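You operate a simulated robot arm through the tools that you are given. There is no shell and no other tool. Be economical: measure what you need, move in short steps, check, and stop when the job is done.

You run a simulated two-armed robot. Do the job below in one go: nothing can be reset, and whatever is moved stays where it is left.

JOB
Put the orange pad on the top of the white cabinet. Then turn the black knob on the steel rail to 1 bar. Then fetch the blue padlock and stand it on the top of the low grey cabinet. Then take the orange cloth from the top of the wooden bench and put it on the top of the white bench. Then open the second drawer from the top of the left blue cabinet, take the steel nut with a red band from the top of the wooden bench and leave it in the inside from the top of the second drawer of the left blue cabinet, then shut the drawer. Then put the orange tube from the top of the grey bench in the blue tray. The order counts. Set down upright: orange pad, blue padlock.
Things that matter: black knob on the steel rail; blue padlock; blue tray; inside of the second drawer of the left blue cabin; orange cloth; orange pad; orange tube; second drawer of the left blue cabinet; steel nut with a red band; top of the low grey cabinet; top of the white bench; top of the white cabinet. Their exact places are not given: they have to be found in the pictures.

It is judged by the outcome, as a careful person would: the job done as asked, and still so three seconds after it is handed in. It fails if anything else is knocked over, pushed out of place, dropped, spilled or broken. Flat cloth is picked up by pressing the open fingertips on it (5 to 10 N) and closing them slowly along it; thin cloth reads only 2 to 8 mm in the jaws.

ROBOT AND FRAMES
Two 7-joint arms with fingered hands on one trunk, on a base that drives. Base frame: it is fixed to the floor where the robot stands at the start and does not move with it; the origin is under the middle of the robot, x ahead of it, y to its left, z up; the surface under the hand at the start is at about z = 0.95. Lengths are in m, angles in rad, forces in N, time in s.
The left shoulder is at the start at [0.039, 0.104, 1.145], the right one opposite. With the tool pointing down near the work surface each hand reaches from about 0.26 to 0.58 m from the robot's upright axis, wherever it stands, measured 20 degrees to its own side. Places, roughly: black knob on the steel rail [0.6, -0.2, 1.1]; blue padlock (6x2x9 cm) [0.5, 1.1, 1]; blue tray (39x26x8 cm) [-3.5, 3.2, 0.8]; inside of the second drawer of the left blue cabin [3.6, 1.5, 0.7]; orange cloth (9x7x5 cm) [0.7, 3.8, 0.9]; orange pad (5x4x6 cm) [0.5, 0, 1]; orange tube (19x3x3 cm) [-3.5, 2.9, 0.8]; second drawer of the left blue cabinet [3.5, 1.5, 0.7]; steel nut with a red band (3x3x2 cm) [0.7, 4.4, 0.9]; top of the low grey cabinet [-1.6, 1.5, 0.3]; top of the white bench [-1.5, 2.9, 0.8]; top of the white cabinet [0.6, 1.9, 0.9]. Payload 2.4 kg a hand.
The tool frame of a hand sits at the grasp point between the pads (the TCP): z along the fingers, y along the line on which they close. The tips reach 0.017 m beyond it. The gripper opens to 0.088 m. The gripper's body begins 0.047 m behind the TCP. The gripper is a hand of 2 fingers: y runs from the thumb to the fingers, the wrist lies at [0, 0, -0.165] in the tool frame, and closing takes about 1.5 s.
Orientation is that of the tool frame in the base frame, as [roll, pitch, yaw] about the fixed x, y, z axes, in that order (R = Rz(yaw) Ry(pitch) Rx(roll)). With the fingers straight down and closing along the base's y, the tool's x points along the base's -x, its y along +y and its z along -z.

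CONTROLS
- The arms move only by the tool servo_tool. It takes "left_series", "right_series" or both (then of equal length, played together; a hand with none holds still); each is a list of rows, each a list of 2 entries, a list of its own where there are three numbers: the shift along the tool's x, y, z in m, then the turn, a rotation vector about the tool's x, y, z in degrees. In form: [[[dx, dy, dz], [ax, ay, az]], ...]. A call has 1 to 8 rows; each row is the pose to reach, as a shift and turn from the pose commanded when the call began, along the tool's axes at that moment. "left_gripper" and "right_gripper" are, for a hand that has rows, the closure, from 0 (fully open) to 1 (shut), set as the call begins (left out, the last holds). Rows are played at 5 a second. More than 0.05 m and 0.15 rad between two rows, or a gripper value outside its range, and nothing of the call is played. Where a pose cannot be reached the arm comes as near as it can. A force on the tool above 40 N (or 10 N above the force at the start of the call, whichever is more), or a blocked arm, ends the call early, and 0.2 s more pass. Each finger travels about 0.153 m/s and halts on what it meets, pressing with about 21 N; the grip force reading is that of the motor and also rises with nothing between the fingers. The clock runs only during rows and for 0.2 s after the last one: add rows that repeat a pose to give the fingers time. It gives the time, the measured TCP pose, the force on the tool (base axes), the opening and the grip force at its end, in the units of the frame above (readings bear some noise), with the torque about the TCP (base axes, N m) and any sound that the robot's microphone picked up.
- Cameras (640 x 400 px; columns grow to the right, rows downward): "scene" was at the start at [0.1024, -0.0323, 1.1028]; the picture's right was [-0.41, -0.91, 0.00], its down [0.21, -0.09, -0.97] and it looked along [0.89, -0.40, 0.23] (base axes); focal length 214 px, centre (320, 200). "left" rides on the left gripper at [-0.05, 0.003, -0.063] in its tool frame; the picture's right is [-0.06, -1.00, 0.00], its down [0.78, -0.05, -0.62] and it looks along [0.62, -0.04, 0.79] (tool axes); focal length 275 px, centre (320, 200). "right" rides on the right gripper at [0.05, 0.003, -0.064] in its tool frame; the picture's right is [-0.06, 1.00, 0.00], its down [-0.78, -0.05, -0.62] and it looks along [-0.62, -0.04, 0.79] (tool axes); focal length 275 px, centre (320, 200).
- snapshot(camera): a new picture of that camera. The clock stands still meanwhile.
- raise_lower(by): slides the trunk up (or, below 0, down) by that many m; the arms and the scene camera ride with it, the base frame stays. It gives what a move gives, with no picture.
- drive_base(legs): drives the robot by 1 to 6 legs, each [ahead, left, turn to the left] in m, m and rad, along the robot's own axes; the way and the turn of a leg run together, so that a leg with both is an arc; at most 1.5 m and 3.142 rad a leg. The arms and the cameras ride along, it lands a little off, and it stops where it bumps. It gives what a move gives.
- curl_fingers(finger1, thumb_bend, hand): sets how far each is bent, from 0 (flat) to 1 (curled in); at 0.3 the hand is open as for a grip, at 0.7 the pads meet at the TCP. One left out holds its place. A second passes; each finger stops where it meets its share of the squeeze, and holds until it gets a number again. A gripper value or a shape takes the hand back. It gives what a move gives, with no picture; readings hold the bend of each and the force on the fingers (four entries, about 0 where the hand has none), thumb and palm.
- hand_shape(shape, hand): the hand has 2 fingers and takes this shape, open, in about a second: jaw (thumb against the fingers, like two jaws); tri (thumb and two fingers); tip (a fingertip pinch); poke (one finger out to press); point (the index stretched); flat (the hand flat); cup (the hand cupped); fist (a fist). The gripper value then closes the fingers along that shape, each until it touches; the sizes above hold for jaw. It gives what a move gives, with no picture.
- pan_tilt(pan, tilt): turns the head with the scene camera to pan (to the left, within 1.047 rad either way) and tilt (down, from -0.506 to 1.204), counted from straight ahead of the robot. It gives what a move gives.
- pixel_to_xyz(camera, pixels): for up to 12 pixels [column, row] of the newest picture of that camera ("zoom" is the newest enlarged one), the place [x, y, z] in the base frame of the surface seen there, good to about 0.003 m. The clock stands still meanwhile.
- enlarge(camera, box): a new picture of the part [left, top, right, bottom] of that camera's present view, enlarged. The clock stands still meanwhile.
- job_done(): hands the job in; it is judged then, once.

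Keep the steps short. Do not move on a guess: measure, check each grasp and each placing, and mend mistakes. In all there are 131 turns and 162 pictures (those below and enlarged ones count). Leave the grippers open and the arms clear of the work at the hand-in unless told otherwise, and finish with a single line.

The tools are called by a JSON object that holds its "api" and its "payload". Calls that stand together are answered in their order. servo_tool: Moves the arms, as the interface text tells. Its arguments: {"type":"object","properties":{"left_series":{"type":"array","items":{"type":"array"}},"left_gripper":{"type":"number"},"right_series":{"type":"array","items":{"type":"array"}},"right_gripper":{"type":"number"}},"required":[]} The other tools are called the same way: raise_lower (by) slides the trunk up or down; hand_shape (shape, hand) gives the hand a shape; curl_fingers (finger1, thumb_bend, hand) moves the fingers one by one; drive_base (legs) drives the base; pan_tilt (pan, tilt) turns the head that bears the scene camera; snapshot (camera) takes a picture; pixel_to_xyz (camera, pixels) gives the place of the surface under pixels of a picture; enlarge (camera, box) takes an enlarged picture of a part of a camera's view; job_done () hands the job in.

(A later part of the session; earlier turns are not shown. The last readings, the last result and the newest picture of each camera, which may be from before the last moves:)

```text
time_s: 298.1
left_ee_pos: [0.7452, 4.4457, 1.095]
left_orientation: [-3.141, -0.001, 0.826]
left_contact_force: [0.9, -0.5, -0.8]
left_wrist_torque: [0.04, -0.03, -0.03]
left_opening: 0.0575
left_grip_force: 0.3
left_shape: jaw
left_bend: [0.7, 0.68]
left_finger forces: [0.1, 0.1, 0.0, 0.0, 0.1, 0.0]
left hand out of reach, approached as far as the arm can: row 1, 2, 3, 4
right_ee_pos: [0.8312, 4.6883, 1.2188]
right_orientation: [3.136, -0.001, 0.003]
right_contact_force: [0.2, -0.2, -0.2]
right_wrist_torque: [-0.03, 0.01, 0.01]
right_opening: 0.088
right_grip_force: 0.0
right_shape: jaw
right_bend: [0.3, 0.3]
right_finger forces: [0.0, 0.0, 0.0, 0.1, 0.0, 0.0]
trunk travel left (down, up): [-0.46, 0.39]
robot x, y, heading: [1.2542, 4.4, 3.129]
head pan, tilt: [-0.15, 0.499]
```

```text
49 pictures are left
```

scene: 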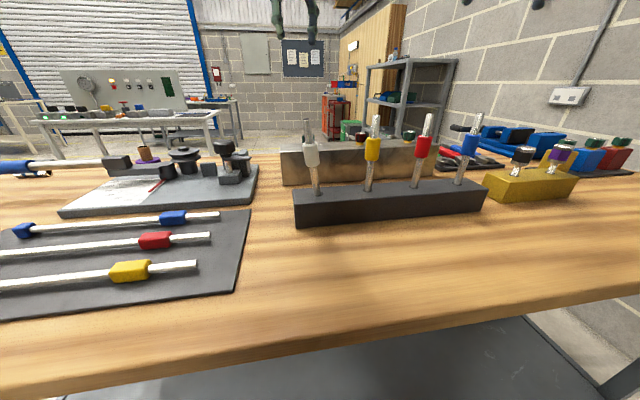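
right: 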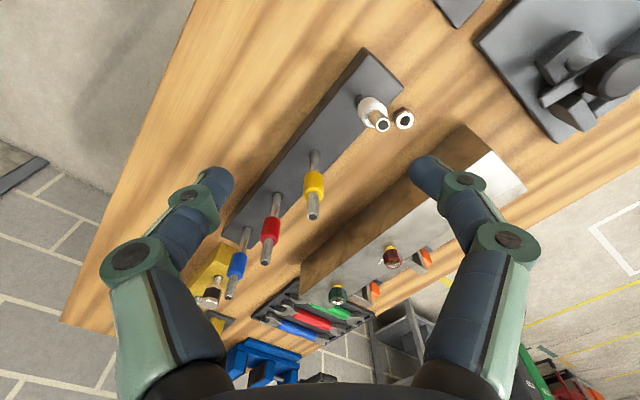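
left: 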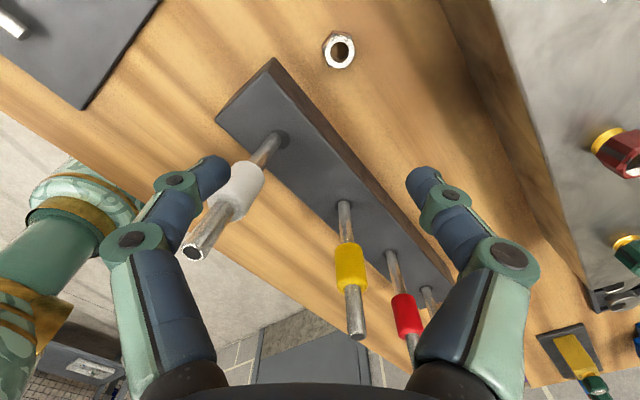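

White leans ~13°; I'll right it after the nut. Creep the base ahead 0.02 to bring the hand over the nut.

{"api": "drive_base", "payload": {"legs": [[0.02, 0, 0]]}}

{"api": "servo_tool", "payload": {"left_series": [[[0, 0, 0.03], [0, 0, 0]], [[0, 0, 0.06], [0, 0, 0]], [[0, 0, 0.09], [0, 0, 0]], [[0, 0, 0.09], [0, 0, 0]]]}}

{"api": "snapshot", "payload": {"camera": "left"}}

{"api": "snapshot", "payload": {"camera": "scene"}}

```text
time_s: 298.9
left_ee_pos: [0.7259, 4.4464, 1.0958]
left_orientation: [3.14, 0.002, 0.826]
left_contact_force: [0.4, 0.3, -0.1]
left_wrist_torque: [-0.02, 0.0, 0.02]
left_opening: 0.0577
left_grip_force: 0.1
left_shape: jaw
left_bend: [0.7, 0.68]
left_finger forces: [0.0, 0.1, 0.1, 0.1, 0.0, 0.0]
right_ee_pos: [0.8099, 4.6891, 1.2176]
right_orientation: [3.135, -0.002, 0.004]
right_contact_force: [-0.1, 0.7, 0.3]
right_wrist_torque: [-0.01, 0.01, -0.02]
right_opening: 0.0878
right_grip_force: 0.1
right_shape: jaw
right_bend: [0.3, 0.3]
right_finger forces: [0.0, 0.0, 0.1, 0.0, 0.0, 0.0]
trunk travel left (down, up): [-0.46, 0.39]
robot x, y, heading: [1.234, 4.3952, 3.131]
head pan, tilt: [-0.15, 0.499]
```

```text
time_s: 299.9
left_ee_pos: [0.7289, 4.4446, 1.0048]
left_orientation: [3.14, 0.0, 0.827]
left_contact_force: [0.0, -0.2, 0.8]
left_wrist_torque: [-0.03, 0.0, -0.01]
left_opening: 0.0574
left_grip_force: 0.0
left_shape: jaw
left_bend: [0.7, 0.68]
left_finger forces: [0.0, 0.0, 0.0, 0.0, 0.0, 0.0]
right_ee_pos: [0.8111, 4.6894, 1.2186]
right_orientation: [3.135, -0.002, 0.005]
right_contact_force: [0.2, -0.1, -0.2]
right_wrist_torque: [0.03, 0.04, -0.01]
right_opening: 0.0878
right_grip_force: 0.1
right_shape: jaw
right_bend: [0.3, 0.3]
right_finger forces: [0.0, 0.0, 0.0, 0.0, 0.0, 0.0]
trunk travel left (down, up): [-0.46, 0.39]
robot x, y, heading: [1.2347, 4.3971, 3.136]
head pan, tilt: [-0.15, 0.499]
```

```text
48 pictures are left
```

left: 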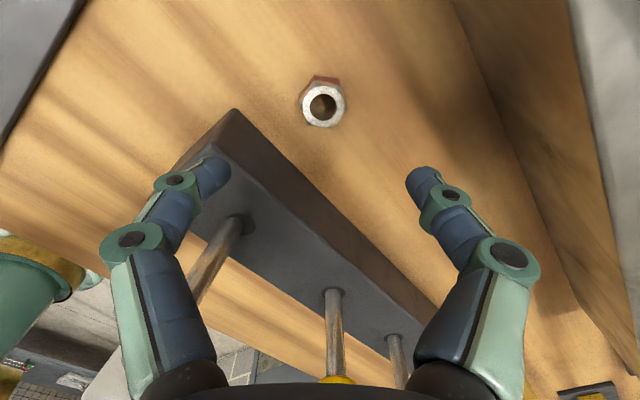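

```text
47 pictures are left
```

scene: 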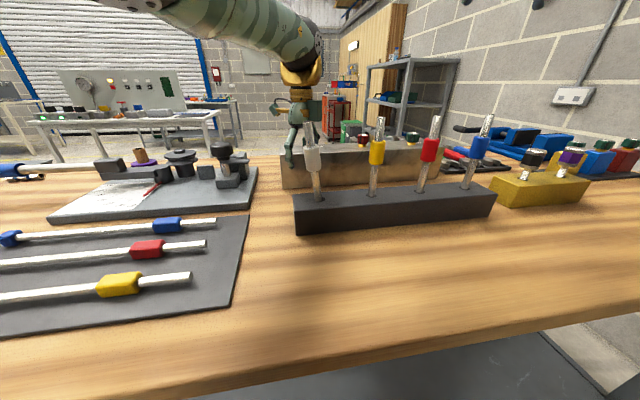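

The left forearm is clear. Continue down 0.05 and look.

{"api": "servo_tool", "payload": {"left_series": [[[0, 0, 0.02], [0, 0, 0]], [[0, 0, 0.04], [0, 0, 0]], [[0, 0, 0.05], [0, 0, 0]], [[0, 0, 0.05], [0, 0, 0]]]}}

{"api": "snapshot", "payload": {"camera": "left"}}

{"api": "enlarge", "payload": {"camera": "scene", "box": [240, 50, 440, 240]}}

```text
time_s: 300.9
left_ee_pos: [0.7353, 4.4413, 0.9573]
left_orientation: [3.14, 0.003, 0.829]
left_contact_force: [0.6, 0.0, 0.6]
left_wrist_torque: [0.01, 0.02, 0.0]
left_opening: 0.0574
left_grip_force: 0.0
left_shape: jaw
left_bend: [0.7, 0.68]
left_finger forces: [0.1, 0.0, 0.1, 0.1, 0.0, 0.0]
left hand out of reach, approached as far as the arm can: row 1, 2, 3, 4
right_ee_pos: [0.8097, 4.6896, 1.2196]
right_orientation: [3.135, -0.002, 0.004]
right_contact_force: [0.5, -0.1, -0.7]
right_wrist_torque: [0.05, 0.02, 0.01]
right_opening: 0.088
right_grip_force: 0.1
right_shape: jaw
right_bend: [0.3, 0.3]
right_finger forces: [0.0, 0.0, 0.0, 0.0, 0.0, 0.0]
trunk travel left (down, up): [-0.46, 0.39]
robot x, y, heading: [1.2313, 4.3959, 3.128]
head pan, tilt: [-0.15, 0.499]
```

```text
46 pictures are left
```

left: 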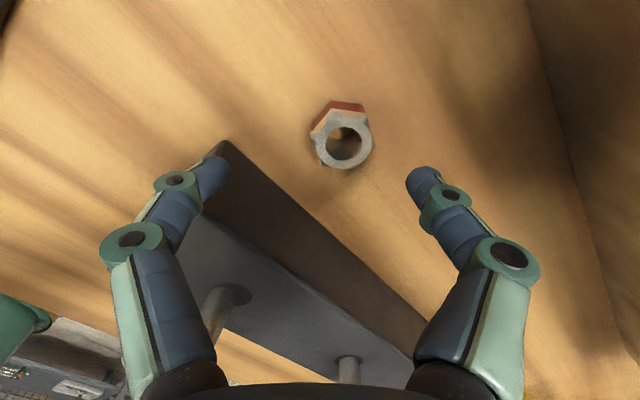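

```text
2.11 times, centred on (340, 145) of scene
```

zoom: 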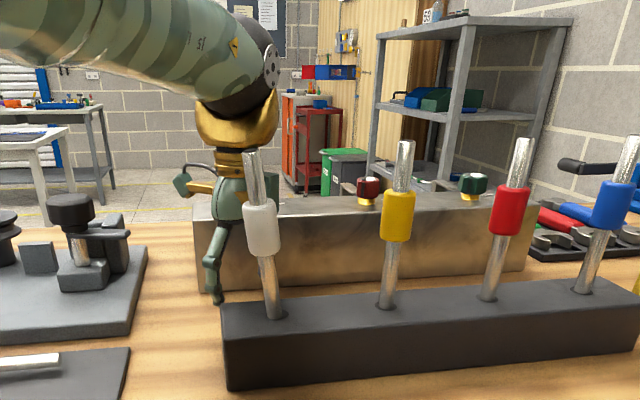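

Reach-limited again by 6 mm. Ahead 0.015, then correct laterally and check.

{"api": "drive_base", "payload": {"legs": [[0.02, 0, 0]]}}

{"api": "servo_tool", "payload": {"left_series": [[[0.009, 0.002, 0], [0, 0, 0]], [[0.009, 0.002, 0], [0, 0, 0]]]}}

{"api": "snapshot", "payload": {"camera": "left"}}

```text
time_s: 301.7
left_ee_pos: [0.7152, 4.4423, 0.9583]
left_orientation: [3.139, 0.0, 0.828]
left_contact_force: [0.2, 0.7, 0.1]
left_wrist_torque: [0.02, 0.01, 0.06]
left_opening: 0.0574
left_grip_force: 0.0
left_shape: jaw
left_bend: [0.7, 0.68]
left_finger forces: [0.1, 0.0, 0.1, 0.0, 0.0, 0.0]
right_ee_pos: [0.7907, 4.69, 1.2177]
right_orientation: [3.134, -0.003, 0.004]
right_contact_force: [1.0, -0.4, 0.3]
right_wrist_torque: [0.02, 0.0, 0.01]
right_opening: 0.0878
right_grip_force: 0.1
right_shape: jaw
right_bend: [0.3, 0.3]
right_finger forces: [0.0, 0.0, 0.0, 0.0, 0.1, 0.0]
trunk travel left (down, up): [-0.46, 0.39]
robot x, y, heading: [1.2133, 4.3973, 3.129]
head pan, tilt: [-0.15, 0.499]
```

```text
time_s: 302.3
left_ee_pos: [0.7232, 4.447, 0.9579]
left_orientation: [3.139, -0.001, 0.828]
left_contact_force: [0.6, -1.1, 0.3]
left_wrist_torque: [0.0, 0.04, -0.05]
left_opening: 0.0575
left_grip_force: 0.1
left_shape: jaw
left_bend: [0.7, 0.68]
left_finger forces: [0.0, 0.0, 0.1, 0.1, 0.1, 0.0]
right_ee_pos: [0.7913, 4.6888, 1.2183]
right_orientation: [3.135, -0.001, 0.004]
right_contact_force: [0.2, 0.8, 0.1]
right_wrist_torque: [0.03, -0.02, 0.03]
right_opening: 0.088
right_grip_force: 0.1
right_shape: jaw
right_bend: [0.3, 0.3]
right_finger forces: [0.1, 0.1, 0.0, 0.0, 0.0, 0.1]
trunk travel left (down, up): [-0.46, 0.39]
robot x, y, heading: [1.2109, 4.3982, 3.124]
head pan, tilt: [-0.15, 0.499]
```

```text
44 pictures are left
```

left: 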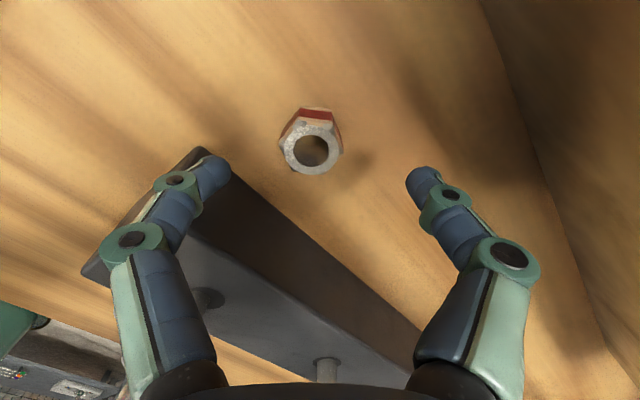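

Good. Descend 0.039 and close.

{"api": "servo_tool", "payload": {"left_series": [[[0.001, 0.001, 0.015], [0, 0, 0]], [[0.002, 0.002, 0.03], [0, 0, 0]], [[0.002, 0.002, 0.039], [0, 0, 0]], [[0.002, 0.002, 0.039], [0, 0, 0]]]}}

{"api": "servo_tool", "payload": {"left_series": [[[0, 0, 0], [0, 0, 0]], [[0, 0, 0], [0, 0, 0]], [[0, 0, 0], [0, 0, 0]], [[0, 0, 0], [0, 0, 0]], [[0, 0, 0], [0, 0, 0]], [[0, 0, 0], [0, 0, 0]], [[0, 0, 0], [0, 0, 0]]], "left_gripper": 1}}

{"api": "snapshot", "payload": {"camera": "left"}}

```text
time_s: 303.3
left_ee_pos: [0.7287, 4.4479, 0.9197]
left_orientation: [3.139, 0.001, 0.827]
left_contact_force: [0.3, 0.0, 0.4]
left_wrist_torque: [-0.01, -0.03, 0.02]
left_opening: 0.0572
left_grip_force: 0.0
left_shape: jaw
left_bend: [0.7, 0.68]
left_finger forces: [0.0, 0.0, 0.0, 0.0, 0.0, 0.0]
right_ee_pos: [0.792, 4.6898, 1.219]
right_orientation: [3.135, -0.002, 0.003]
right_contact_force: [0.6, -0.3, 0.2]
right_wrist_torque: [-0.01, 0.03, -0.02]
right_opening: 0.0882
right_grip_force: 0.0
right_shape: jaw
right_bend: [0.3, 0.3]
right_finger forces: [0.0, 0.1, 0.0, 0.0, 0.0, 0.0]
trunk travel left (down, up): [-0.46, 0.39]
robot x, y, heading: [1.2134, 4.4004, 3.135]
head pan, tilt: [-0.15, 0.499]
```

```text
time_s: 304.9
left_ee_pos: [0.7293, 4.446, 0.9187]
left_orientation: [3.14, 0.0, 0.828]
left_contact_force: [0.2, -0.2, 0.1]
left_wrist_torque: [0.0, 0.0, 0.0]
left_opening: 0.0193
left_grip_force: 20.9
left_shape: jaw
left_bend: [0.74, 0.7]
left_finger forces: [18.3, 0.1, 0.0, 0.1, 18.2, 0.0]
right_ee_pos: [0.7913, 4.6897, 1.2192]
right_orientation: [3.133, -0.002, 0.004]
right_contact_force: [-0.3, -0.3, 0.2]
right_wrist_torque: [-0.03, 0.01, 0.01]
right_opening: 0.088
right_grip_force: 0.1
right_shape: jaw
right_bend: [0.3, 0.3]
right_finger forces: [0.1, 0.0, 0.1, 0.1, 0.1, 0.0]
trunk travel left (down, up): [-0.46, 0.39]
robot x, y, heading: [1.2127, 4.4008, 3.128]
head pan, tilt: [-0.15, 0.499]
```

```text
43 pictures are left
```

left: 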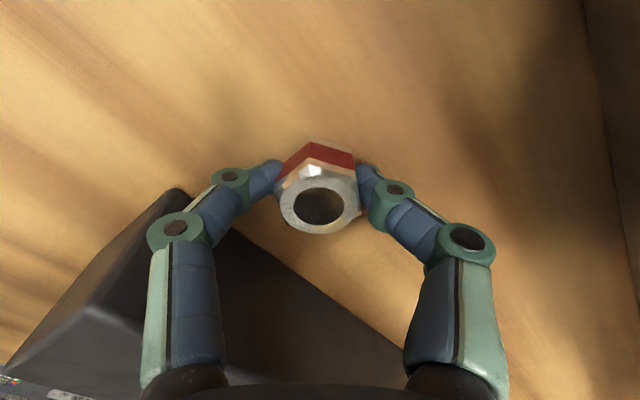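

Nut gripped (0.019 m, 21 N). Lift straight up.

{"api": "servo_tool", "payload": {"left_series": [[[0, 0, -0.02], [0, 0, 0]], [[0, 0, -0.06], [0, 0, 0]], [[0, 0, -0.1], [0, 0, 0]], [[0, 0, -0.14], [0, 0, 0]], [[0, 0, -0.18], [0, 0, 0]], [[0, 0, -0.22], [0, 0, 0]], [[0, 0, -0.25], [0, 0, 0]], [[0, 0, -0.25], [0, 0, 0]]]}}

{"api": "drive_base", "payload": {"legs": [[-0.19, 0, 0]]}}

{"api": "snapshot", "payload": {"camera": "left"}}

{"api": "enlarge", "payload": {"camera": "scene", "box": [240, 80, 440, 200]}}

```text
time_s: 306.7
left_ee_pos: [0.7247, 4.4471, 1.1707]
left_orientation: [3.141, 0.001, 0.829]
left_contact_force: [-0.3, -0.4, -0.9]
left_wrist_torque: [-0.01, 0.0, 0.02]
left_opening: 0.019
left_grip_force: 20.8
left_shape: jaw
left_bend: [0.74, 0.7]
left_finger forces: [18.5, 0.1, 0.1, 0.0, 18.4, 0.1]
right_ee_pos: [0.7912, 4.6894, 1.2186]
right_orientation: [3.136, -0.002, 0.003]
right_contact_force: [-0.6, 0.6, 0.0]
right_wrist_torque: [0.03, -0.01, 0.0]
right_opening: 0.0878
right_grip_force: 0.1
right_shape: jaw
right_bend: [0.3, 0.3]
right_finger forces: [0.0, 0.0, 0.0, 0.0, 0.0, 0.0]
trunk travel left (down, up): [-0.46, 0.39]
robot x, y, heading: [1.2095, 4.3966, 3.129]
head pan, tilt: [-0.15, 0.499]
```

```text
time_s: 308.2
left_ee_pos: [0.9166, 4.4444, 1.1703]
left_orientation: [3.141, 0.002, 0.827]
left_contact_force: [0.3, 0.4, -0.9]
left_wrist_torque: [0.04, 0.0, 0.01]
left_opening: 0.0189
left_grip_force: 21.2
left_shape: jaw
left_bend: [0.74, 0.7]
left_finger forces: [18.5, 0.0, 0.1, 0.1, 18.4, 0.1]
right_ee_pos: [0.9824, 4.6872, 1.2185]
right_orientation: [3.136, 0.0, 0.005]
right_contact_force: [0.1, 0.7, 0.2]
right_wrist_torque: [-0.03, 0.0, -0.04]
right_opening: 0.088
right_grip_force: 0.1
right_shape: jaw
right_bend: [0.3, 0.3]
right_finger forces: [0.0, 0.0, 0.0, 0.0, 0.1, 0.0]
trunk travel left (down, up): [-0.46, 0.39]
robot x, y, heading: [1.4031, 4.3951, 3.13]
head pan, tilt: [-0.15, 0.499]
```

```text
42 pictures are left
```

left: 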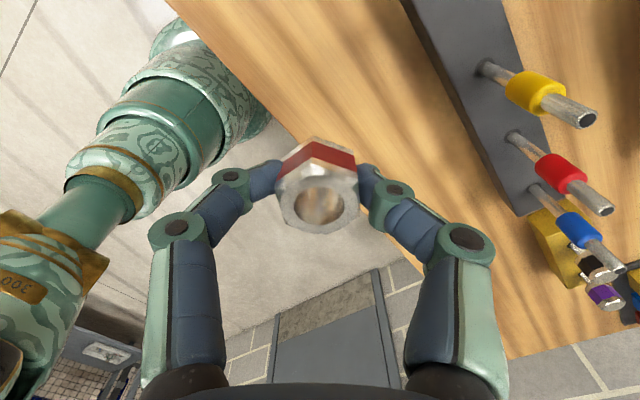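

```text
3.20 times, centred on (340, 140) of scene
```

zoom: 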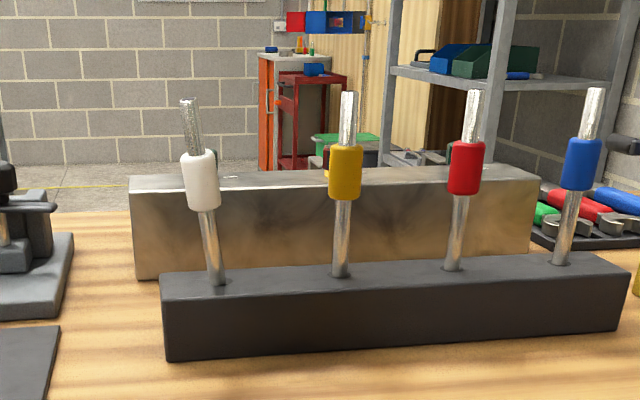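

The white screwdriver leans ~10° from its neighbours. I'll right it with the empty right hand: first move the left hand (with nut) aside toward -y and bring the right hand across.

{"api": "servo_tool", "payload": {"left_series": [[[-0.024, 0.022, 0], [0, 0, 8]], [[-0.049, 0.045, 0], [0, 0, 16]], [[-0.073, 0.067, 0], [0, 0, 24]], [[-0.098, 0.09, 0], [0, 0, 32]], [[-0.122, 0.112, 0], [0, 0, 40]], [[-0.147, 0.135, 0], [0, 0, 48]], [[-0.147, 0.135, 0], [0, 0, 48]], [[-0.147, 0.135, 0], [0, 0, 48]]], "right_series": [[[0, 0.02, 0], [0, 0, 0]], [[0, 0.05, 0], [0, 0, 0]], [[0, 0.085, 0], [0, 0, 0]], [[0, 0.12, 0], [0, 0, 0]], [[0, 0.155, 0], [0, 0, 0]], [[0, 0.19, 0], [0, 0, 0]], [[0, 0.225, 0], [0, 0, 0]], [[0, 0.232, 0], [0, 0, 0]]]}}

{"api": "drive_base", "payload": {"legs": [[0.1, 0, 0]]}}

{"api": "snapshot", "payload": {"camera": "right"}}

```text
time_s: 310.0
left_ee_pos: [0.9169, 4.2442, 1.1696]
left_orientation: [3.14, 0.0, -0.012]
left_contact_force: [0.3, -0.1, -1.3]
left_wrist_torque: [0.03, -0.03, -0.02]
left_opening: 0.0186
left_grip_force: 21.4
left_shape: jaw
left_bend: [0.74, 0.7]
left_finger forces: [18.4, 0.0, 0.0, 0.0, 18.5, 0.1]
right_ee_pos: [0.9819, 4.4554, 1.2215]
right_orientation: [3.134, -0.002, 0.003]
right_contact_force: [-0.3, 0.6, -0.2]
right_wrist_torque: [0.03, 0.0, 0.01]
right_opening: 0.0879
right_grip_force: 0.0
right_shape: jaw
right_bend: [0.3, 0.3]
right_finger forces: [0.0, 0.1, 0.0, 0.0, 0.0, 0.1]
trunk travel left (down, up): [-0.46, 0.39]
robot x, y, heading: [1.4052, 4.3964, 3.134]
head pan, tilt: [-0.15, 0.499]
```

```text
time_s: 311.2
left_ee_pos: [0.814, 4.2472, 1.1691]
left_orientation: [3.14, -0.003, -0.011]
left_contact_force: [-0.1, 0.4, 0.3]
left_wrist_torque: [-0.01, 0.0, -0.02]
left_opening: 0.0188
left_grip_force: 20.2
left_shape: jaw
left_bend: [0.74, 0.7]
left_finger forces: [18.5, 0.1, 0.0, 0.1, 18.5, 0.0]
right_ee_pos: [0.8809, 4.4571, 1.2211]
right_orientation: [3.135, -0.001, 0.001]
right_contact_force: [-0.3, 0.1, 0.0]
right_wrist_torque: [-0.01, -0.02, 0.05]
right_opening: 0.0876
right_grip_force: 0.1
right_shape: jaw
right_bend: [0.3, 0.3]
right_finger forces: [0.0, 0.0, 0.1, 0.0, 0.1, 0.1]
trunk travel left (down, up): [-0.46, 0.39]
robot x, y, heading: [1.3061, 4.3994, 3.131]
head pan, tilt: [-0.15, 0.499]
```

```text
40 pictures are left
```

right: 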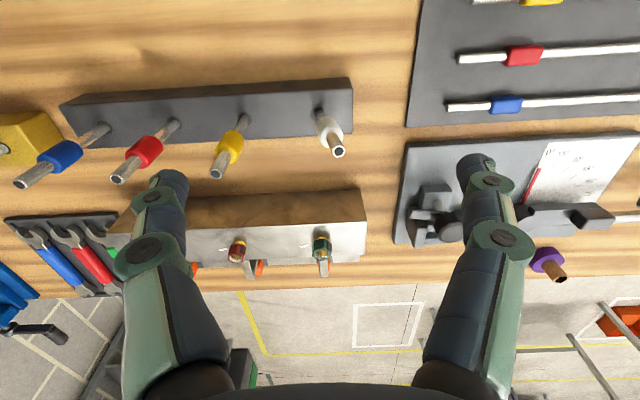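

Move over the white tip and down around it.

{"api": "servo_tool", "payload": {"right_series": [[[-0.03, 0.004, 0], [0, 0, 0]], [[-0.063, 0.008, 0], [0, 0, 0]], [[-0.063, 0.008, 0.04], [0, 0, 0]], [[-0.063, 0.008, 0.08], [0, 0, 0]], [[-0.063, 0.008, 0.12], [0, 0, 0]], [[-0.063, 0.008, 0.155], [0, 0, 0]], [[-0.063, 0.008, 0.155], [0, 0, 0]]]}}

{"api": "snapshot", "payload": {"camera": "right"}}

```text
time_s: 312.8
left_ee_pos: [0.8161, 4.2472, 1.1691]
left_orientation: [3.139, -0.001, -0.012]
left_contact_force: [-0.9, 0.1, -0.7]
left_wrist_torque: [-0.02, 0.01, -0.01]
left_opening: 0.0188
left_grip_force: 21.4
left_shape: jaw
left_bend: [0.74, 0.7]
left_finger forces: [18.4, 0.0, 0.0, 0.0, 18.6, 0.1]
right_ee_pos: [0.8204, 4.448, 1.0653]
right_orientation: [3.136, -0.001, 0.005]
right_contact_force: [0.4, -1.5, 0.5]
right_wrist_torque: [-0.02, -0.01, 0.02]
right_opening: 0.088
right_grip_force: 0.0
right_shape: jaw
right_bend: [0.3, 0.3]
right_finger forces: [0.0, 0.0, 0.1, 0.0, 0.1, 0.0]
trunk travel left (down, up): [-0.46, 0.39]
robot x, y, heading: [1.3023, 4.3981, 3.128]
head pan, tilt: [-0.15, 0.499]
```

```text
39 pictures are left
```

right: 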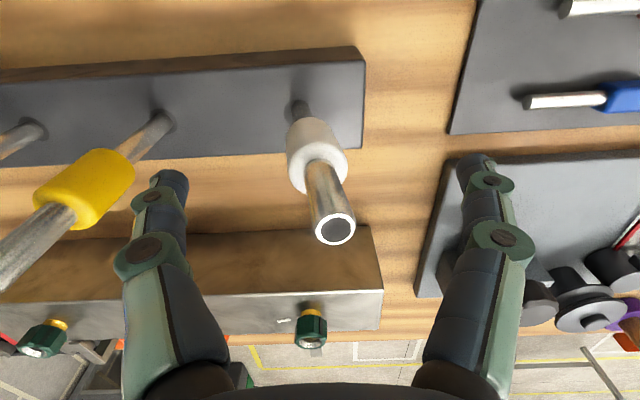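

Close on the shaft, then move it back toward upright by (-0.017, +0.016).

{"api": "servo_tool", "payload": {"right_series": [[[0, 0, 0], [0, 0, 0]], [[0, 0, 0], [0, 0, 0]], [[0, 0, 0], [0, 0, 0]], [[0, 0, 0], [0, 0, 0]], [[0, 0, 0], [0, 0, 0]], [[0, 0, 0], [0, 0, 0]], [[0, 0, 0], [0, 0, 0]]], "right_gripper": 1}}

{"api": "servo_tool", "payload": {"right_series": [[[-0.004, -0.004, 0], [0, 0, 0]], [[-0.008, -0.008, 0], [0, 0, 0]], [[-0.012, -0.012, 0], [0, 0, 0]], [[-0.017, -0.016, 0], [0, 0, 0]], [[-0.017, -0.016, 0], [0, 0, 0]]]}}

{"api": "enlarge", "payload": {"camera": "scene", "box": [240, 60, 440, 220]}}

```text
time_s: 314.4
left_ee_pos: [0.8164, 4.2466, 1.17]
left_orientation: [3.139, 0.0, -0.012]
left_contact_force: [0.0, 0.7, -0.5]
left_wrist_torque: [-0.02, 0.01, 0.02]
left_opening: 0.0188
left_grip_force: 21.0
left_shape: jaw
left_bend: [0.74, 0.7]
left_finger forces: [18.5, 0.1, 0.0, 0.1, 18.5, 0.0]
right_ee_pos: [0.8202, 4.4479, 1.0661]
right_orientation: [3.136, 0.0, 0.004]
right_contact_force: [-0.4, -0.5, -0.3]
right_wrist_torque: [0.02, -0.03, 0.01]
right_opening: 0.0012
right_grip_force: 21.3
right_shape: jaw
right_bend: [0.71, 0.71]
right_finger forces: [0.0, 0.0, 0.1, 0.0, 0.0, 0.0]
trunk travel left (down, up): [-0.46, 0.39]
robot x, y, heading: [1.3054, 4.3998, 3.131]
head pan, tilt: [-0.15, 0.499]
```

```text
time_s: 315.6
left_ee_pos: [0.8159, 4.2475, 1.1698]
left_orientation: [3.14, 0.001, -0.011]
left_contact_force: [-0.8, -0.6, -0.8]
left_wrist_torque: [0.02, -0.02, 0.01]
left_opening: 0.0189
left_grip_force: 21.3
left_shape: jaw
left_bend: [0.74, 0.7]
left_finger forces: [18.6, 0.0, 0.0, 0.0, 18.5, 0.0]
right_ee_pos: [0.8026, 4.464, 1.0661]
right_orientation: [3.136, -0.001, 0.001]
right_contact_force: [0.9, -0.2, 0.8]
right_wrist_torque: [-0.02, 0.01, 0.0]
right_opening: 0.0012
right_grip_force: 20.7
right_shape: jaw
right_bend: [0.71, 0.71]
right_finger forces: [0.1, 0.0, 0.0, 0.1, 0.1, 0.1]
trunk travel left (down, up): [-0.46, 0.39]
robot x, y, heading: [1.3057, 4.4017, 3.133]
head pan, tilt: [-0.15, 0.499]
```

```text
2.50 times, centred on (340, 140) of scene
```

zoom: 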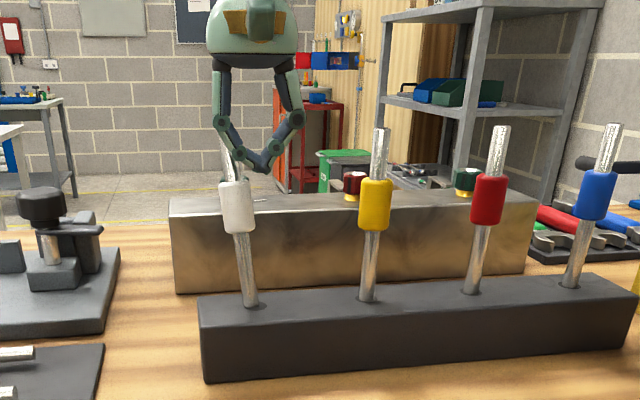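

The fingers closed past the shaft. Raise with fingers still shut, then look.

{"api": "servo_tool", "payload": {"right_series": [[[0, 0, -0.03], [0, 0, 0]], [[0, 0, -0.06], [0, 0, 0]], [[0, 0, -0.08], [0, 0, 0]], [[0, 0, -0.08], [0, 0, 0]]]}}

{"api": "snapshot", "payload": {"camera": "right"}}

```text
time_s: 316.6
left_ee_pos: [0.8158, 4.2467, 1.1703]
left_orientation: [3.139, 0.0, -0.012]
left_contact_force: [0.4, 1.2, -0.7]
left_wrist_torque: [0.02, 0.0, -0.01]
left_opening: 0.0187
left_grip_force: 21.4
left_shape: jaw
left_bend: [0.74, 0.7]
left_finger forces: [18.5, 0.0, 0.0, 0.0, 18.5, 0.0]
right_ee_pos: [0.802, 4.464, 1.1462]
right_orientation: [3.135, -0.002, 0.001]
right_contact_force: [0.4, -0.1, -1.0]
right_wrist_torque: [0.01, -0.01, -0.02]
right_opening: 0.0015
right_grip_force: 21.1
right_shape: jaw
right_bend: [0.71, 0.71]
right_finger forces: [0.0, 0.0, 0.0, 0.0, 0.0, 0.0]
trunk travel left (down, up): [-0.46, 0.39]
robot x, y, heading: [1.3045, 4.3953, 3.126]
head pan, tilt: [-0.15, 0.499]
```

```text
37 pictures are left
```

right: 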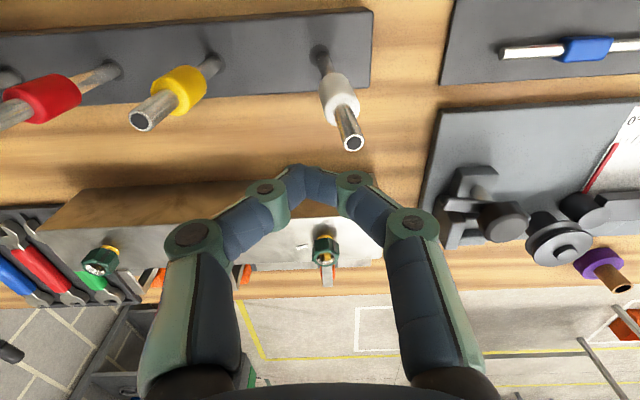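

{"api": "pixel_to_xyz", "payload": {"camera": "right", "pixels": [[353, 143], [350, 120], [340, 97], [322, 60], [142, 122]]}}

{"api": "enlarge", "payload": {"camera": "right", "box": [260, 20, 420, 160]}}

```text
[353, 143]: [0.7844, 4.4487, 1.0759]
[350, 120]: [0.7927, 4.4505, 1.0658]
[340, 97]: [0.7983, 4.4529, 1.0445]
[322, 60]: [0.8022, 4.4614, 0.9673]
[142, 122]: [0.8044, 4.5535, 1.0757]
```

```text
2.86 times, centred on (340, 90) of right
```

zoom: 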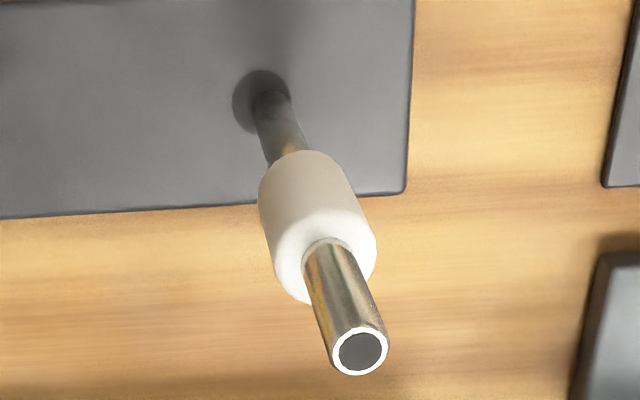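

The shaft is loose and now leans a little the other way. Try once more, gripping the thicker white sleeve lower down (z≈1.04).

{"api": "servo_tool", "payload": {"right_series": [[[-0.003, 0.011, 0], [0, 0, 0]], [[-0.003, 0.011, 0], [0, 0, 0]], [[-0.003, 0.011, 0], [0, 0, 0]], [[-0.003, 0.011, 0.04], [0, 0, 0]], [[-0.003, 0.011, 0.08], [0, 0, 0]], [[-0.003, 0.011, 0.108], [0, 0, 0]], [[-0.003, 0.011, 0.108], [0, 0, 0]]], "right_gripper": 0}}

{"api": "snapshot", "payload": {"camera": "right"}}

{"api": "servo_tool", "payload": {"right_series": [[[0, 0, 0], [0, 0, 0]], [[0, 0, 0], [0, 0, 0]], [[0, 0, 0], [0, 0, 0]], [[0, 0, 0], [0, 0, 0]], [[0, 0, 0], [0, 0, 0]], [[0, 0, 0], [0, 0, 0]], [[0, 0, 0], [0, 0, 0]]], "right_gripper": 1}}

```text
time_s: 318.2
left_ee_pos: [0.8154, 4.2462, 1.17]
left_orientation: [3.141, 0.001, -0.013]
left_contact_force: [0.5, 0.2, -0.1]
left_wrist_torque: [0.0, 0.0, -0.02]
left_opening: 0.0189
left_grip_force: 21.1
left_shape: jaw
left_bend: [0.74, 0.7]
left_finger forces: [18.6, 0.0, 0.0, 0.0, 18.5, 0.0]
right_ee_pos: [0.8, 4.4534, 1.0384]
right_orientation: [3.133, -0.002, 0.005]
right_contact_force: [0.8, -0.1, 0.1]
right_wrist_torque: [0.01, 0.0, 0.0]
right_opening: 0.0881
right_grip_force: 0.0
right_shape: jaw
right_bend: [0.3, 0.3]
right_finger forces: [0.1, 0.0, 0.1, 0.1, 0.1, 0.1]
trunk travel left (down, up): [-0.46, 0.39]
robot x, y, heading: [1.3051, 4.4, 3.127]
head pan, tilt: [-0.15, 0.499]
```

```text
35 pictures are left
```

right: 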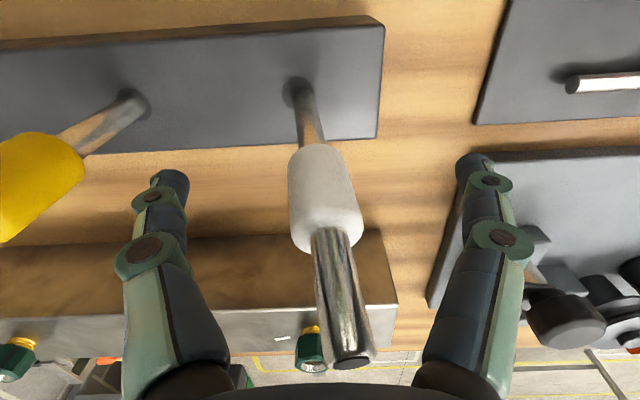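

```text
time_s: 319.8
left_ee_pos: [0.8207, 4.2468, 1.1718]
left_orientation: [3.139, 0.005, -0.012]
left_contact_force: [0.4, -0.5, -1.4]
left_wrist_torque: [-0.01, 0.0, -0.01]
left_opening: 0.0188
left_grip_force: 20.9
left_shape: jaw
left_bend: [0.74, 0.7]
left_finger forces: [18.5, 0.0, 0.0, 0.0, 18.5, 0.1]
right_ee_pos: [0.8035, 4.4534, 1.0396]
right_orientation: [3.134, 0.0, 0.005]
right_contact_force: [36.2, -0.4, -5.1]
right_wrist_torque: [-0.04, -0.53, -0.08]
right_opening: 0.0012
right_grip_force: 21.7
right_shape: jaw
right_bend: [0.7, 0.7]
right_finger forces: [43.2, 0.1, 0.1, 0.1, 0.0, 0.0]
trunk travel left (down, up): [-0.46, 0.39]
robot x, y, heading: [1.3052, 4.3969, 3.126]
head pan, tilt: [-0.15, 0.499]
```

The closure went wrong (36 N sideways). Open at once, lift, and look.

{"api": "servo_tool", "payload": {"right_series": [[[0, 0, 0], [0, 0, 0]], [[0, 0, 0], [0, 0, 0]], [[0, 0, 0], [0, 0, 0]], [[0, 0, 0], [0, 0, 0]], [[0, 0, -0.04], [0, 0, 0]], [[0, 0, -0.08], [0, 0, 0]], [[0, 0, -0.12], [0, 0, 0]], [[0, 0, -0.12], [0, 0, 0]]], "right_gripper": 0}}

{"api": "snapshot", "payload": {"camera": "right"}}

```text
time_s: 321.6
left_ee_pos: [0.8155, 4.2466, 1.17]
left_orientation: [3.141, 0.0, -0.011]
left_contact_force: [-0.2, -0.1, -0.9]
left_wrist_torque: [0.01, 0.01, -0.05]
left_opening: 0.0189
left_grip_force: 21.3
left_shape: jaw
left_bend: [0.74, 0.7]
left_finger forces: [18.5, 0.1, 0.0, 0.0, 18.5, 0.0]
right_ee_pos: [0.7987, 4.4539, 1.1597]
right_orientation: [3.136, -0.002, 0.003]
right_contact_force: [0.3, -0.1, 0.0]
right_wrist_torque: [0.0, -0.05, 0.03]
right_opening: 0.0878
right_grip_force: 0.2
right_shape: jaw
right_bend: [0.3, 0.3]
right_finger forces: [0.0, 0.0, 0.0, 0.0, 0.0, 0.1]
trunk travel left (down, up): [-0.46, 0.39]
robot x, y, heading: [1.3052, 4.3974, 3.128]
head pan, tilt: [-0.15, 0.499]
```

```text
34 pictures are left
```

right: 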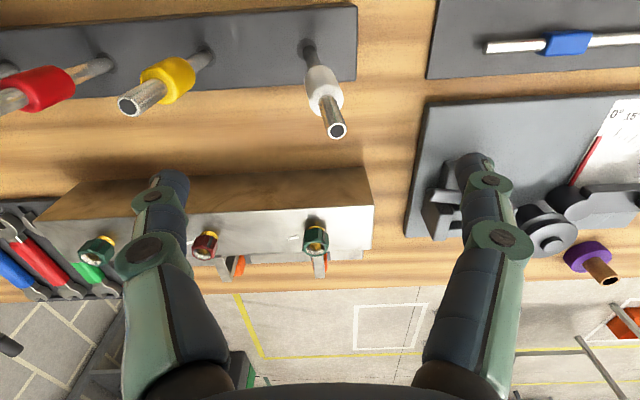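

{"api": "pixel_to_xyz", "payload": {"camera": "right", "pixels": [[337, 130], [325, 95], [308, 50], [130, 103], [356, 75], [355, 10]]}}

```text
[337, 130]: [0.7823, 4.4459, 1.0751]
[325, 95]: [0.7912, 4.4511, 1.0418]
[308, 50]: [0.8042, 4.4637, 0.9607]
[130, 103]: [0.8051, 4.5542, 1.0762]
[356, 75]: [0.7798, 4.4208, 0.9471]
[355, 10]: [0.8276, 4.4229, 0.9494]
```

The shaft leans (-0.022,-0.018) at its tip. I'll push it upright with the closed fingertips: first along +x, then along +y.

{"api": "drive_base", "payload": {"legs": [[0.04, 0, 0]]}}

{"api": "servo_tool", "payload": {"right_series": [[[-0.007, 0.007, 0], [0, 0, 0]], [[-0.007, 0.007, 0.04], [0, 0, 0]], [[-0.007, 0.007, 0.085], [0, 0, 0]], [[0.008, 0.007, 0.09], [0, 0, 0]], [[0.02, 0.007, 0.09], [0, 0, 0]], [[0.0285, 0.007, 0.09], [0, 0, 0]], [[0.005, 0.007, 0.09], [0, 0, 0]], [[0.005, 0.007, 0.045], [0, 0, 0]]], "right_gripper": 1}}

{"api": "snapshot", "payload": {"camera": "right"}}

```text
time_s: 322.4
left_ee_pos: [0.7747, 4.246, 1.1694]
left_orientation: [3.139, -0.002, -0.013]
left_contact_force: [-0.5, -0.7, 0.2]
left_wrist_torque: [-0.01, 0.02, 0.01]
left_opening: 0.0191
left_grip_force: 21.0
left_shape: jaw
left_bend: [0.74, 0.7]
left_finger forces: [18.5, 0.1, 0.0, 0.0, 18.5, 0.0]
right_ee_pos: [0.758, 4.4537, 1.158]
right_orientation: [3.133, -0.002, 0.005]
right_contact_force: [0.1, -0.2, 0.3]
right_wrist_torque: [0.04, 0.03, 0.0]
right_opening: 0.0878
right_grip_force: 0.1
right_shape: jaw
right_bend: [0.3, 0.3]
right_finger forces: [0.1, 0.0, 0.1, 0.1, 0.0, 0.1]
trunk travel left (down, up): [-0.46, 0.39]
robot x, y, heading: [1.2643, 4.3987, 3.13]
head pan, tilt: [-0.15, 0.499]
```

```text
time_s: 324.2
left_ee_pos: [0.7753, 4.247, 1.1689]
left_orientation: [-3.141, 0.001, -0.013]
left_contact_force: [0.1, 0.7, 0.0]
left_wrist_torque: [0.02, -0.01, 0.01]
left_opening: 0.0189
left_grip_force: 21.3
left_shape: jaw
left_bend: [0.74, 0.7]
left_finger forces: [18.5, 0.1, 0.1, 0.0, 18.5, 0.1]
right_ee_pos: [0.7648, 4.4471, 1.1138]
right_orientation: [3.135, -0.001, 0.004]
right_contact_force: [0.2, 0.5, 0.1]
right_wrist_torque: [-0.02, -0.01, -0.02]
right_opening: 0.0001
right_grip_force: 21.3
right_shape: jaw
right_bend: [0.52, 0.66]
right_finger forces: [0.0, 0.0, 0.0, 0.0, 0.0, 0.1]
trunk travel left (down, up): [-0.46, 0.39]
robot x, y, heading: [1.2599, 4.3969, 3.127]
head pan, tilt: [-0.15, 0.499]
```

```text
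33 pictures are left
```

right: 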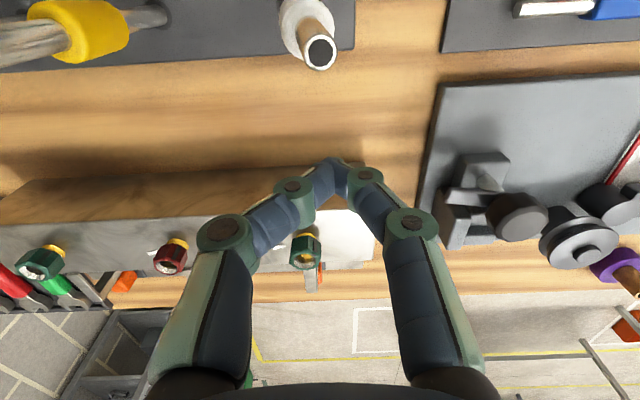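

{"api": "pixel_to_xyz", "payload": {"camera": "right", "pixels": [[319, 52], [313, 35], [300, 20]]}}

```text
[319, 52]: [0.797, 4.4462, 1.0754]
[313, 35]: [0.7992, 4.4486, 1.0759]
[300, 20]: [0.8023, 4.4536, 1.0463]
```

x is right now; push +y.

{"api": "servo_tool", "payload": {"right_series": [[[0.018, 0.015, -0.03], [0, 0, 0]], [[0.036, 0.031, -0.03], [0, 0, 0]], [[0.036, 0.031, 0.01], [0, 0, 0]], [[0.036, 0.031, 0.045], [0, 0, 0]], [[0.036, 0.015, 0.045], [0, 0, 0]], [[0.036, -0.001, 0.045], [0, 0, 0]], [[0.036, 0.02, 0.045], [0, 0, 0]], [[0.036, 0.02, 0.0], [0, 0, 0]]]}}

{"api": "snapshot", "payload": {"camera": "right"}}

```text
time_s: 326.1
left_ee_pos: [0.7753, 4.2473, 1.1703]
left_orientation: [3.139, 0.001, -0.011]
left_contact_force: [-0.1, -0.1, -1.0]
left_wrist_torque: [-0.01, -0.01, 0.0]
left_opening: 0.0189
left_grip_force: 21.2
left_shape: jaw
left_bend: [0.74, 0.7]
left_finger forces: [18.5, 0.1, 0.0, 0.0, 18.5, 0.0]
right_ee_pos: [0.8003, 4.4267, 1.1143]
right_orientation: [3.135, -0.002, 0.003]
right_contact_force: [-0.2, 0.5, 0.4]
right_wrist_torque: [-0.03, -0.02, 0.0]
right_opening: 0.0001
right_grip_force: 21.1
right_shape: jaw
right_bend: [0.52, 0.66]
right_finger forces: [0.0, 0.0, 0.2, 0.0, 0.1, 0.0]
trunk travel left (down, up): [-0.46, 0.39]
robot x, y, heading: [1.2641, 4.3975, 3.131]
head pan, tilt: [-0.15, 0.499]
```

```text
32 pictures are left
```

right: 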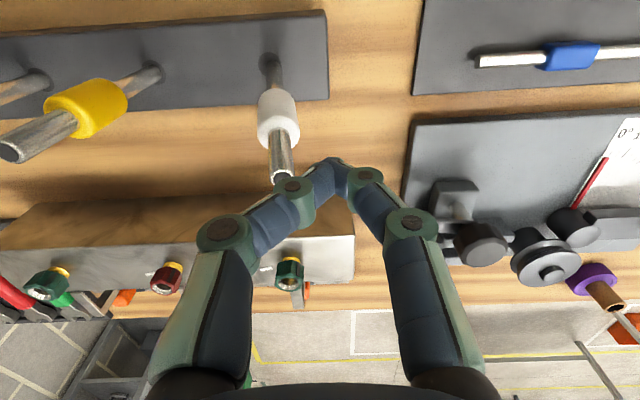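

Raise, back away 0.3, and check the rack.

{"api": "servo_tool", "payload": {"right_series": [[[0, 0, -0.04], [0, 0, 0]], [[0, 0, -0.08], [0, 0, 0]], [[0, 0, -0.1], [0, 0, 0]]], "right_gripper": 0}}

{"api": "drive_base", "payload": {"legs": [[-0.3, 0, 0]]}}

{"api": "enlarge", "payload": {"camera": "scene", "box": [240, 60, 440, 200]}}

```text
time_s: 326.9
left_ee_pos: [0.7754, 4.2456, 1.1696]
left_orientation: [3.138, -0.001, -0.014]
left_contact_force: [0.1, 0.9, 0.1]
left_wrist_torque: [0.0, 0.04, -0.01]
left_opening: 0.0188
left_grip_force: 21.1
left_shape: jaw
left_bend: [0.74, 0.7]
left_finger forces: [18.5, 0.0, 0.0, 0.0, 18.5, 0.0]
right_ee_pos: [0.7994, 4.4281, 1.2148]
right_orientation: [3.135, -0.002, 0.004]
right_contact_force: [0.5, -0.6, -0.1]
right_wrist_torque: [0.03, -0.01, -0.01]
right_opening: 0.0883
right_grip_force: 0.0
right_shape: jaw
right_bend: [0.3, 0.3]
right_finger forces: [0.0, 0.0, 0.0, 0.1, 0.0, 0.0]
trunk travel left (down, up): [-0.46, 0.39]
robot x, y, heading: [1.2632, 4.3948, 3.133]
head pan, tilt: [-0.15, 0.499]
```

```text
time_s: 328.9
left_ee_pos: [1.0771, 4.2441, 1.1701]
left_orientation: [3.14, -0.001, -0.012]
left_contact_force: [0.9, -0.4, 0.0]
left_wrist_torque: [0.0, -0.01, -0.02]
left_opening: 0.0187
left_grip_force: 21.3
left_shape: jaw
left_bend: [0.74, 0.7]
left_finger forces: [18.4, 0.0, 0.1, 0.0, 18.5, 0.1]
right_ee_pos: [1.1023, 4.4243, 1.2145]
right_orientation: [3.136, -0.001, 0.003]
right_contact_force: [-0.5, -0.9, -0.4]
right_wrist_torque: [0.01, 0.03, 0.03]
right_opening: 0.0878
right_grip_force: 0.2
right_shape: jaw
right_bend: [0.3, 0.3]
right_finger forces: [0.0, 0.0, 0.0, 0.0, 0.1, 0.1]
trunk travel left (down, up): [-0.46, 0.39]
robot x, y, heading: [1.5672, 4.3961, 3.132]
head pan, tilt: [-0.15, 0.499]
```

```text
2.86 times, centred on (340, 130) of scene
```

zoom: 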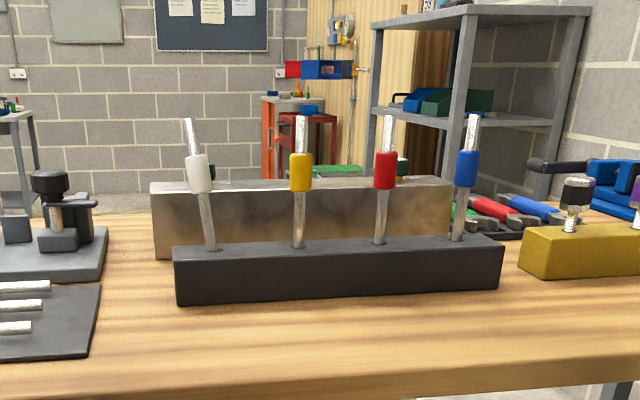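

The white tool simply rests leaning in its loose hole; I'll leave it standing there. Now to the drawer: move the right hand out to the right, then drive round to the cabinet.

{"api": "servo_tool", "payload": {"right_series": [[[0, -0.04, 0], [0, 0, 0]], [[0, -0.08, 0], [0, 0, 0]], [[0, -0.12, 0], [0, 0, 0]], [[0, -0.16, 0], [0, 0, 0]], [[0, -0.2, 0], [0, 0, 0]]]}}

{"api": "drive_base", "payload": {"legs": [[0, 1.38, 0], [0, 0, 1.571], [0, 0, 1.575], [0.75, 0, 0], [0, -1.4, 0], [0, -0.14, 0]]}}

{"api": "raise_lower", "payload": {"by": -0.3}}

{"api": "pan_tilt", "payload": {"pan": 0.0, "tilt": 0.5}}

{"api": "snapshot", "payload": {"camera": "scene"}}

```text
time_s: 330.1
left_ee_pos: [1.0759, 4.244, 1.1693]
left_orientation: [3.14, 0.0, -0.011]
left_contact_force: [0.5, -0.7, -0.6]
left_wrist_torque: [0.01, 0.01, 0.03]
left_opening: 0.019
left_grip_force: 20.8
left_shape: jaw
left_bend: [0.74, 0.7]
left_finger forces: [18.5, 0.0, 0.0, 0.0, 18.5, 0.0]
right_ee_pos: [1.1023, 4.6231, 1.213]
right_orientation: [3.135, -0.003, 0.003]
right_contact_force: [-0.2, 0.5, 0.0]
right_wrist_torque: [0.01, 0.0, -0.01]
right_opening: 0.0881
right_grip_force: 0.0
right_shape: jaw
right_bend: [0.3, 0.3]
right_finger forces: [0.0, 0.0, 0.0, 0.0, 0.1, 0.0]
trunk travel left (down, up): [-0.46, 0.39]
robot x, y, heading: [1.5646, 4.3901, 3.132]
head pan, tilt: [-0.15, 0.499]
```

```text
time_s: 355.6
left_ee_pos: [2.7651, 1.6443, 1.169]
left_orientation: [3.138, 0.0, 3.131]
left_contact_force: [-0.2, 0.5, -0.7]
left_wrist_torque: [-0.02, -0.01, 0.05]
left_opening: 0.0189
left_grip_force: 21.3
left_shape: jaw
left_bend: [0.74, 0.7]
left_finger forces: [18.6, 0.0, 0.0, 0.0, 18.5, 0.0]
right_ee_pos: [2.7394, 1.2631, 1.2116]
right_orientation: [3.134, -0.002, -3.136]
right_contact_force: [0.2, 0.6, -0.7]
right_wrist_torque: [-0.03, 0.01, 0.01]
right_opening: 0.0878
right_grip_force: 0.0
right_shape: jaw
right_bend: [0.3, 0.3]
right_finger forces: [0.1, 0.0, 0.1, 0.1, 0.1, 0.0]
trunk travel left (down, up): [-0.46, 0.39]
robot x, y, heading: [2.2746, 1.4933, -0.013]
head pan, tilt: [-0.15, 0.499]
```

```text
time_s: 358.6
left_ee_pos: [2.7639, 1.6448, 0.8706]
left_orientation: [3.14, 0.0, 3.13]
left_contact_force: [0.1, 0.5, -0.1]
left_wrist_torque: [0.02, -0.03, 0.01]
left_opening: 0.0186
left_grip_force: 21.4
left_shape: jaw
left_bend: [0.74, 0.7]
left_finger forces: [18.5, 0.0, 0.1, 0.0, 18.5, 0.1]
right_ee_pos: [2.7393, 1.2663, 0.913]
right_orientation: [3.135, 0.0, -3.137]
right_contact_force: [-0.3, -0.5, -0.3]
right_wrist_torque: [-0.02, -0.05, -0.02]
right_opening: 0.0879
right_grip_force: 0.2
right_shape: jaw
right_bend: [0.3, 0.3]
right_finger forces: [0.0, 0.0, 0.0, 0.0, 0.0, 0.0]
trunk travel left (down, up): [-0.16, 0.69]
robot x, y, heading: [2.2742, 1.4919, -0.008]
head pan, tilt: [-0.15, 0.499]
```

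```text
time_s: 359.4
left_ee_pos: [2.7658, 1.6446, 0.8706]
left_orientation: [3.14, -0.002, 3.131]
left_contact_force: [-0.5, 0.2, -0.2]
left_wrist_torque: [0.02, 0.01, 0.01]
left_opening: 0.0186
left_grip_force: 20.3
left_shape: jaw
left_bend: [0.74, 0.7]
left_finger forces: [18.5, 0.1, 0.0, 0.0, 18.5, 0.1]
right_ee_pos: [2.7393, 1.2657, 0.9137]
right_orientation: [3.136, -0.002, -3.136]
right_contact_force: [0.0, -0.5, 0.1]
right_wrist_torque: [-0.02, 0.0, 0.0]
right_opening: 0.088
right_grip_force: 0.0
right_shape: jaw
right_bend: [0.3, 0.3]
right_finger forces: [0.0, 0.0, 0.0, 0.0, 0.1, 0.1]
trunk travel left (down, up): [-0.16, 0.69]
robot x, y, heading: [2.2745, 1.4939, -0.011]
head pan, tilt: [0.0, 0.499]
```

```text
30 pictures are left
```

scene: 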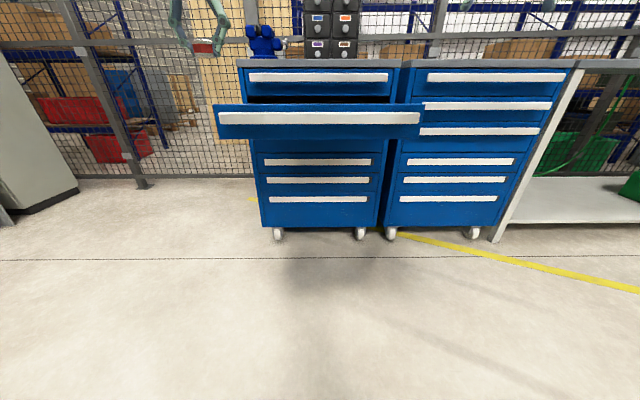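

The drawer is still open. Drive ahead 0.41 with the left hand above the drawer, then view.

{"api": "drive_base", "payload": {"legs": [[0.41, -0.02, 0]]}}

{"api": "snapshot", "payload": {"camera": "left"}}

{"api": "pixel_to_xyz", "payload": {"camera": "left", "pixels": [[320, 100], [200, 100], [450, 60], [520, 100], [320, 60], [100, 100]]}}

```text
time_s: 361.9
left_ee_pos: [3.1783, 1.6227, 0.8701]
left_orientation: [3.141, 0.0, 3.133]
left_contact_force: [0.8, 0.0, -1.0]
left_wrist_torque: [0.02, 0.03, -0.01]
left_opening: 0.0188
left_grip_force: 20.9
left_shape: jaw
left_bend: [0.74, 0.7]
left_finger forces: [18.5, 0.1, 0.1, 0.0, 18.6, 0.1]
right_ee_pos: [3.1546, 1.2432, 0.9124]
right_orientation: [3.135, -0.002, -3.134]
right_contact_force: [0.2, -0.6, -0.2]
right_wrist_torque: [-0.01, 0.0, -0.01]
right_opening: 0.0879
right_grip_force: 0.1
right_shape: jaw
right_bend: [0.3, 0.3]
right_finger forces: [0.0, 0.1, 0.0, 0.0, 0.0, 0.0]
trunk travel left (down, up): [-0.16, 0.69]
robot x, y, heading: [2.6911, 1.4688, -0.01]
head pan, tilt: [0.0, 0.499]
```

```text
29 pictures are left
```

left: 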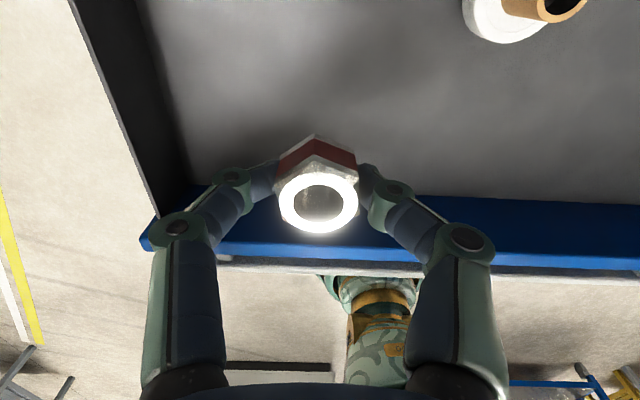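

```text
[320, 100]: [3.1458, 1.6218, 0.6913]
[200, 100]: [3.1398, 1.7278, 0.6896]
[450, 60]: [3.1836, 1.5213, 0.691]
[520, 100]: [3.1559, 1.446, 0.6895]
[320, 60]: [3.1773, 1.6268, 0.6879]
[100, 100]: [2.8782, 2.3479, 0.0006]
```

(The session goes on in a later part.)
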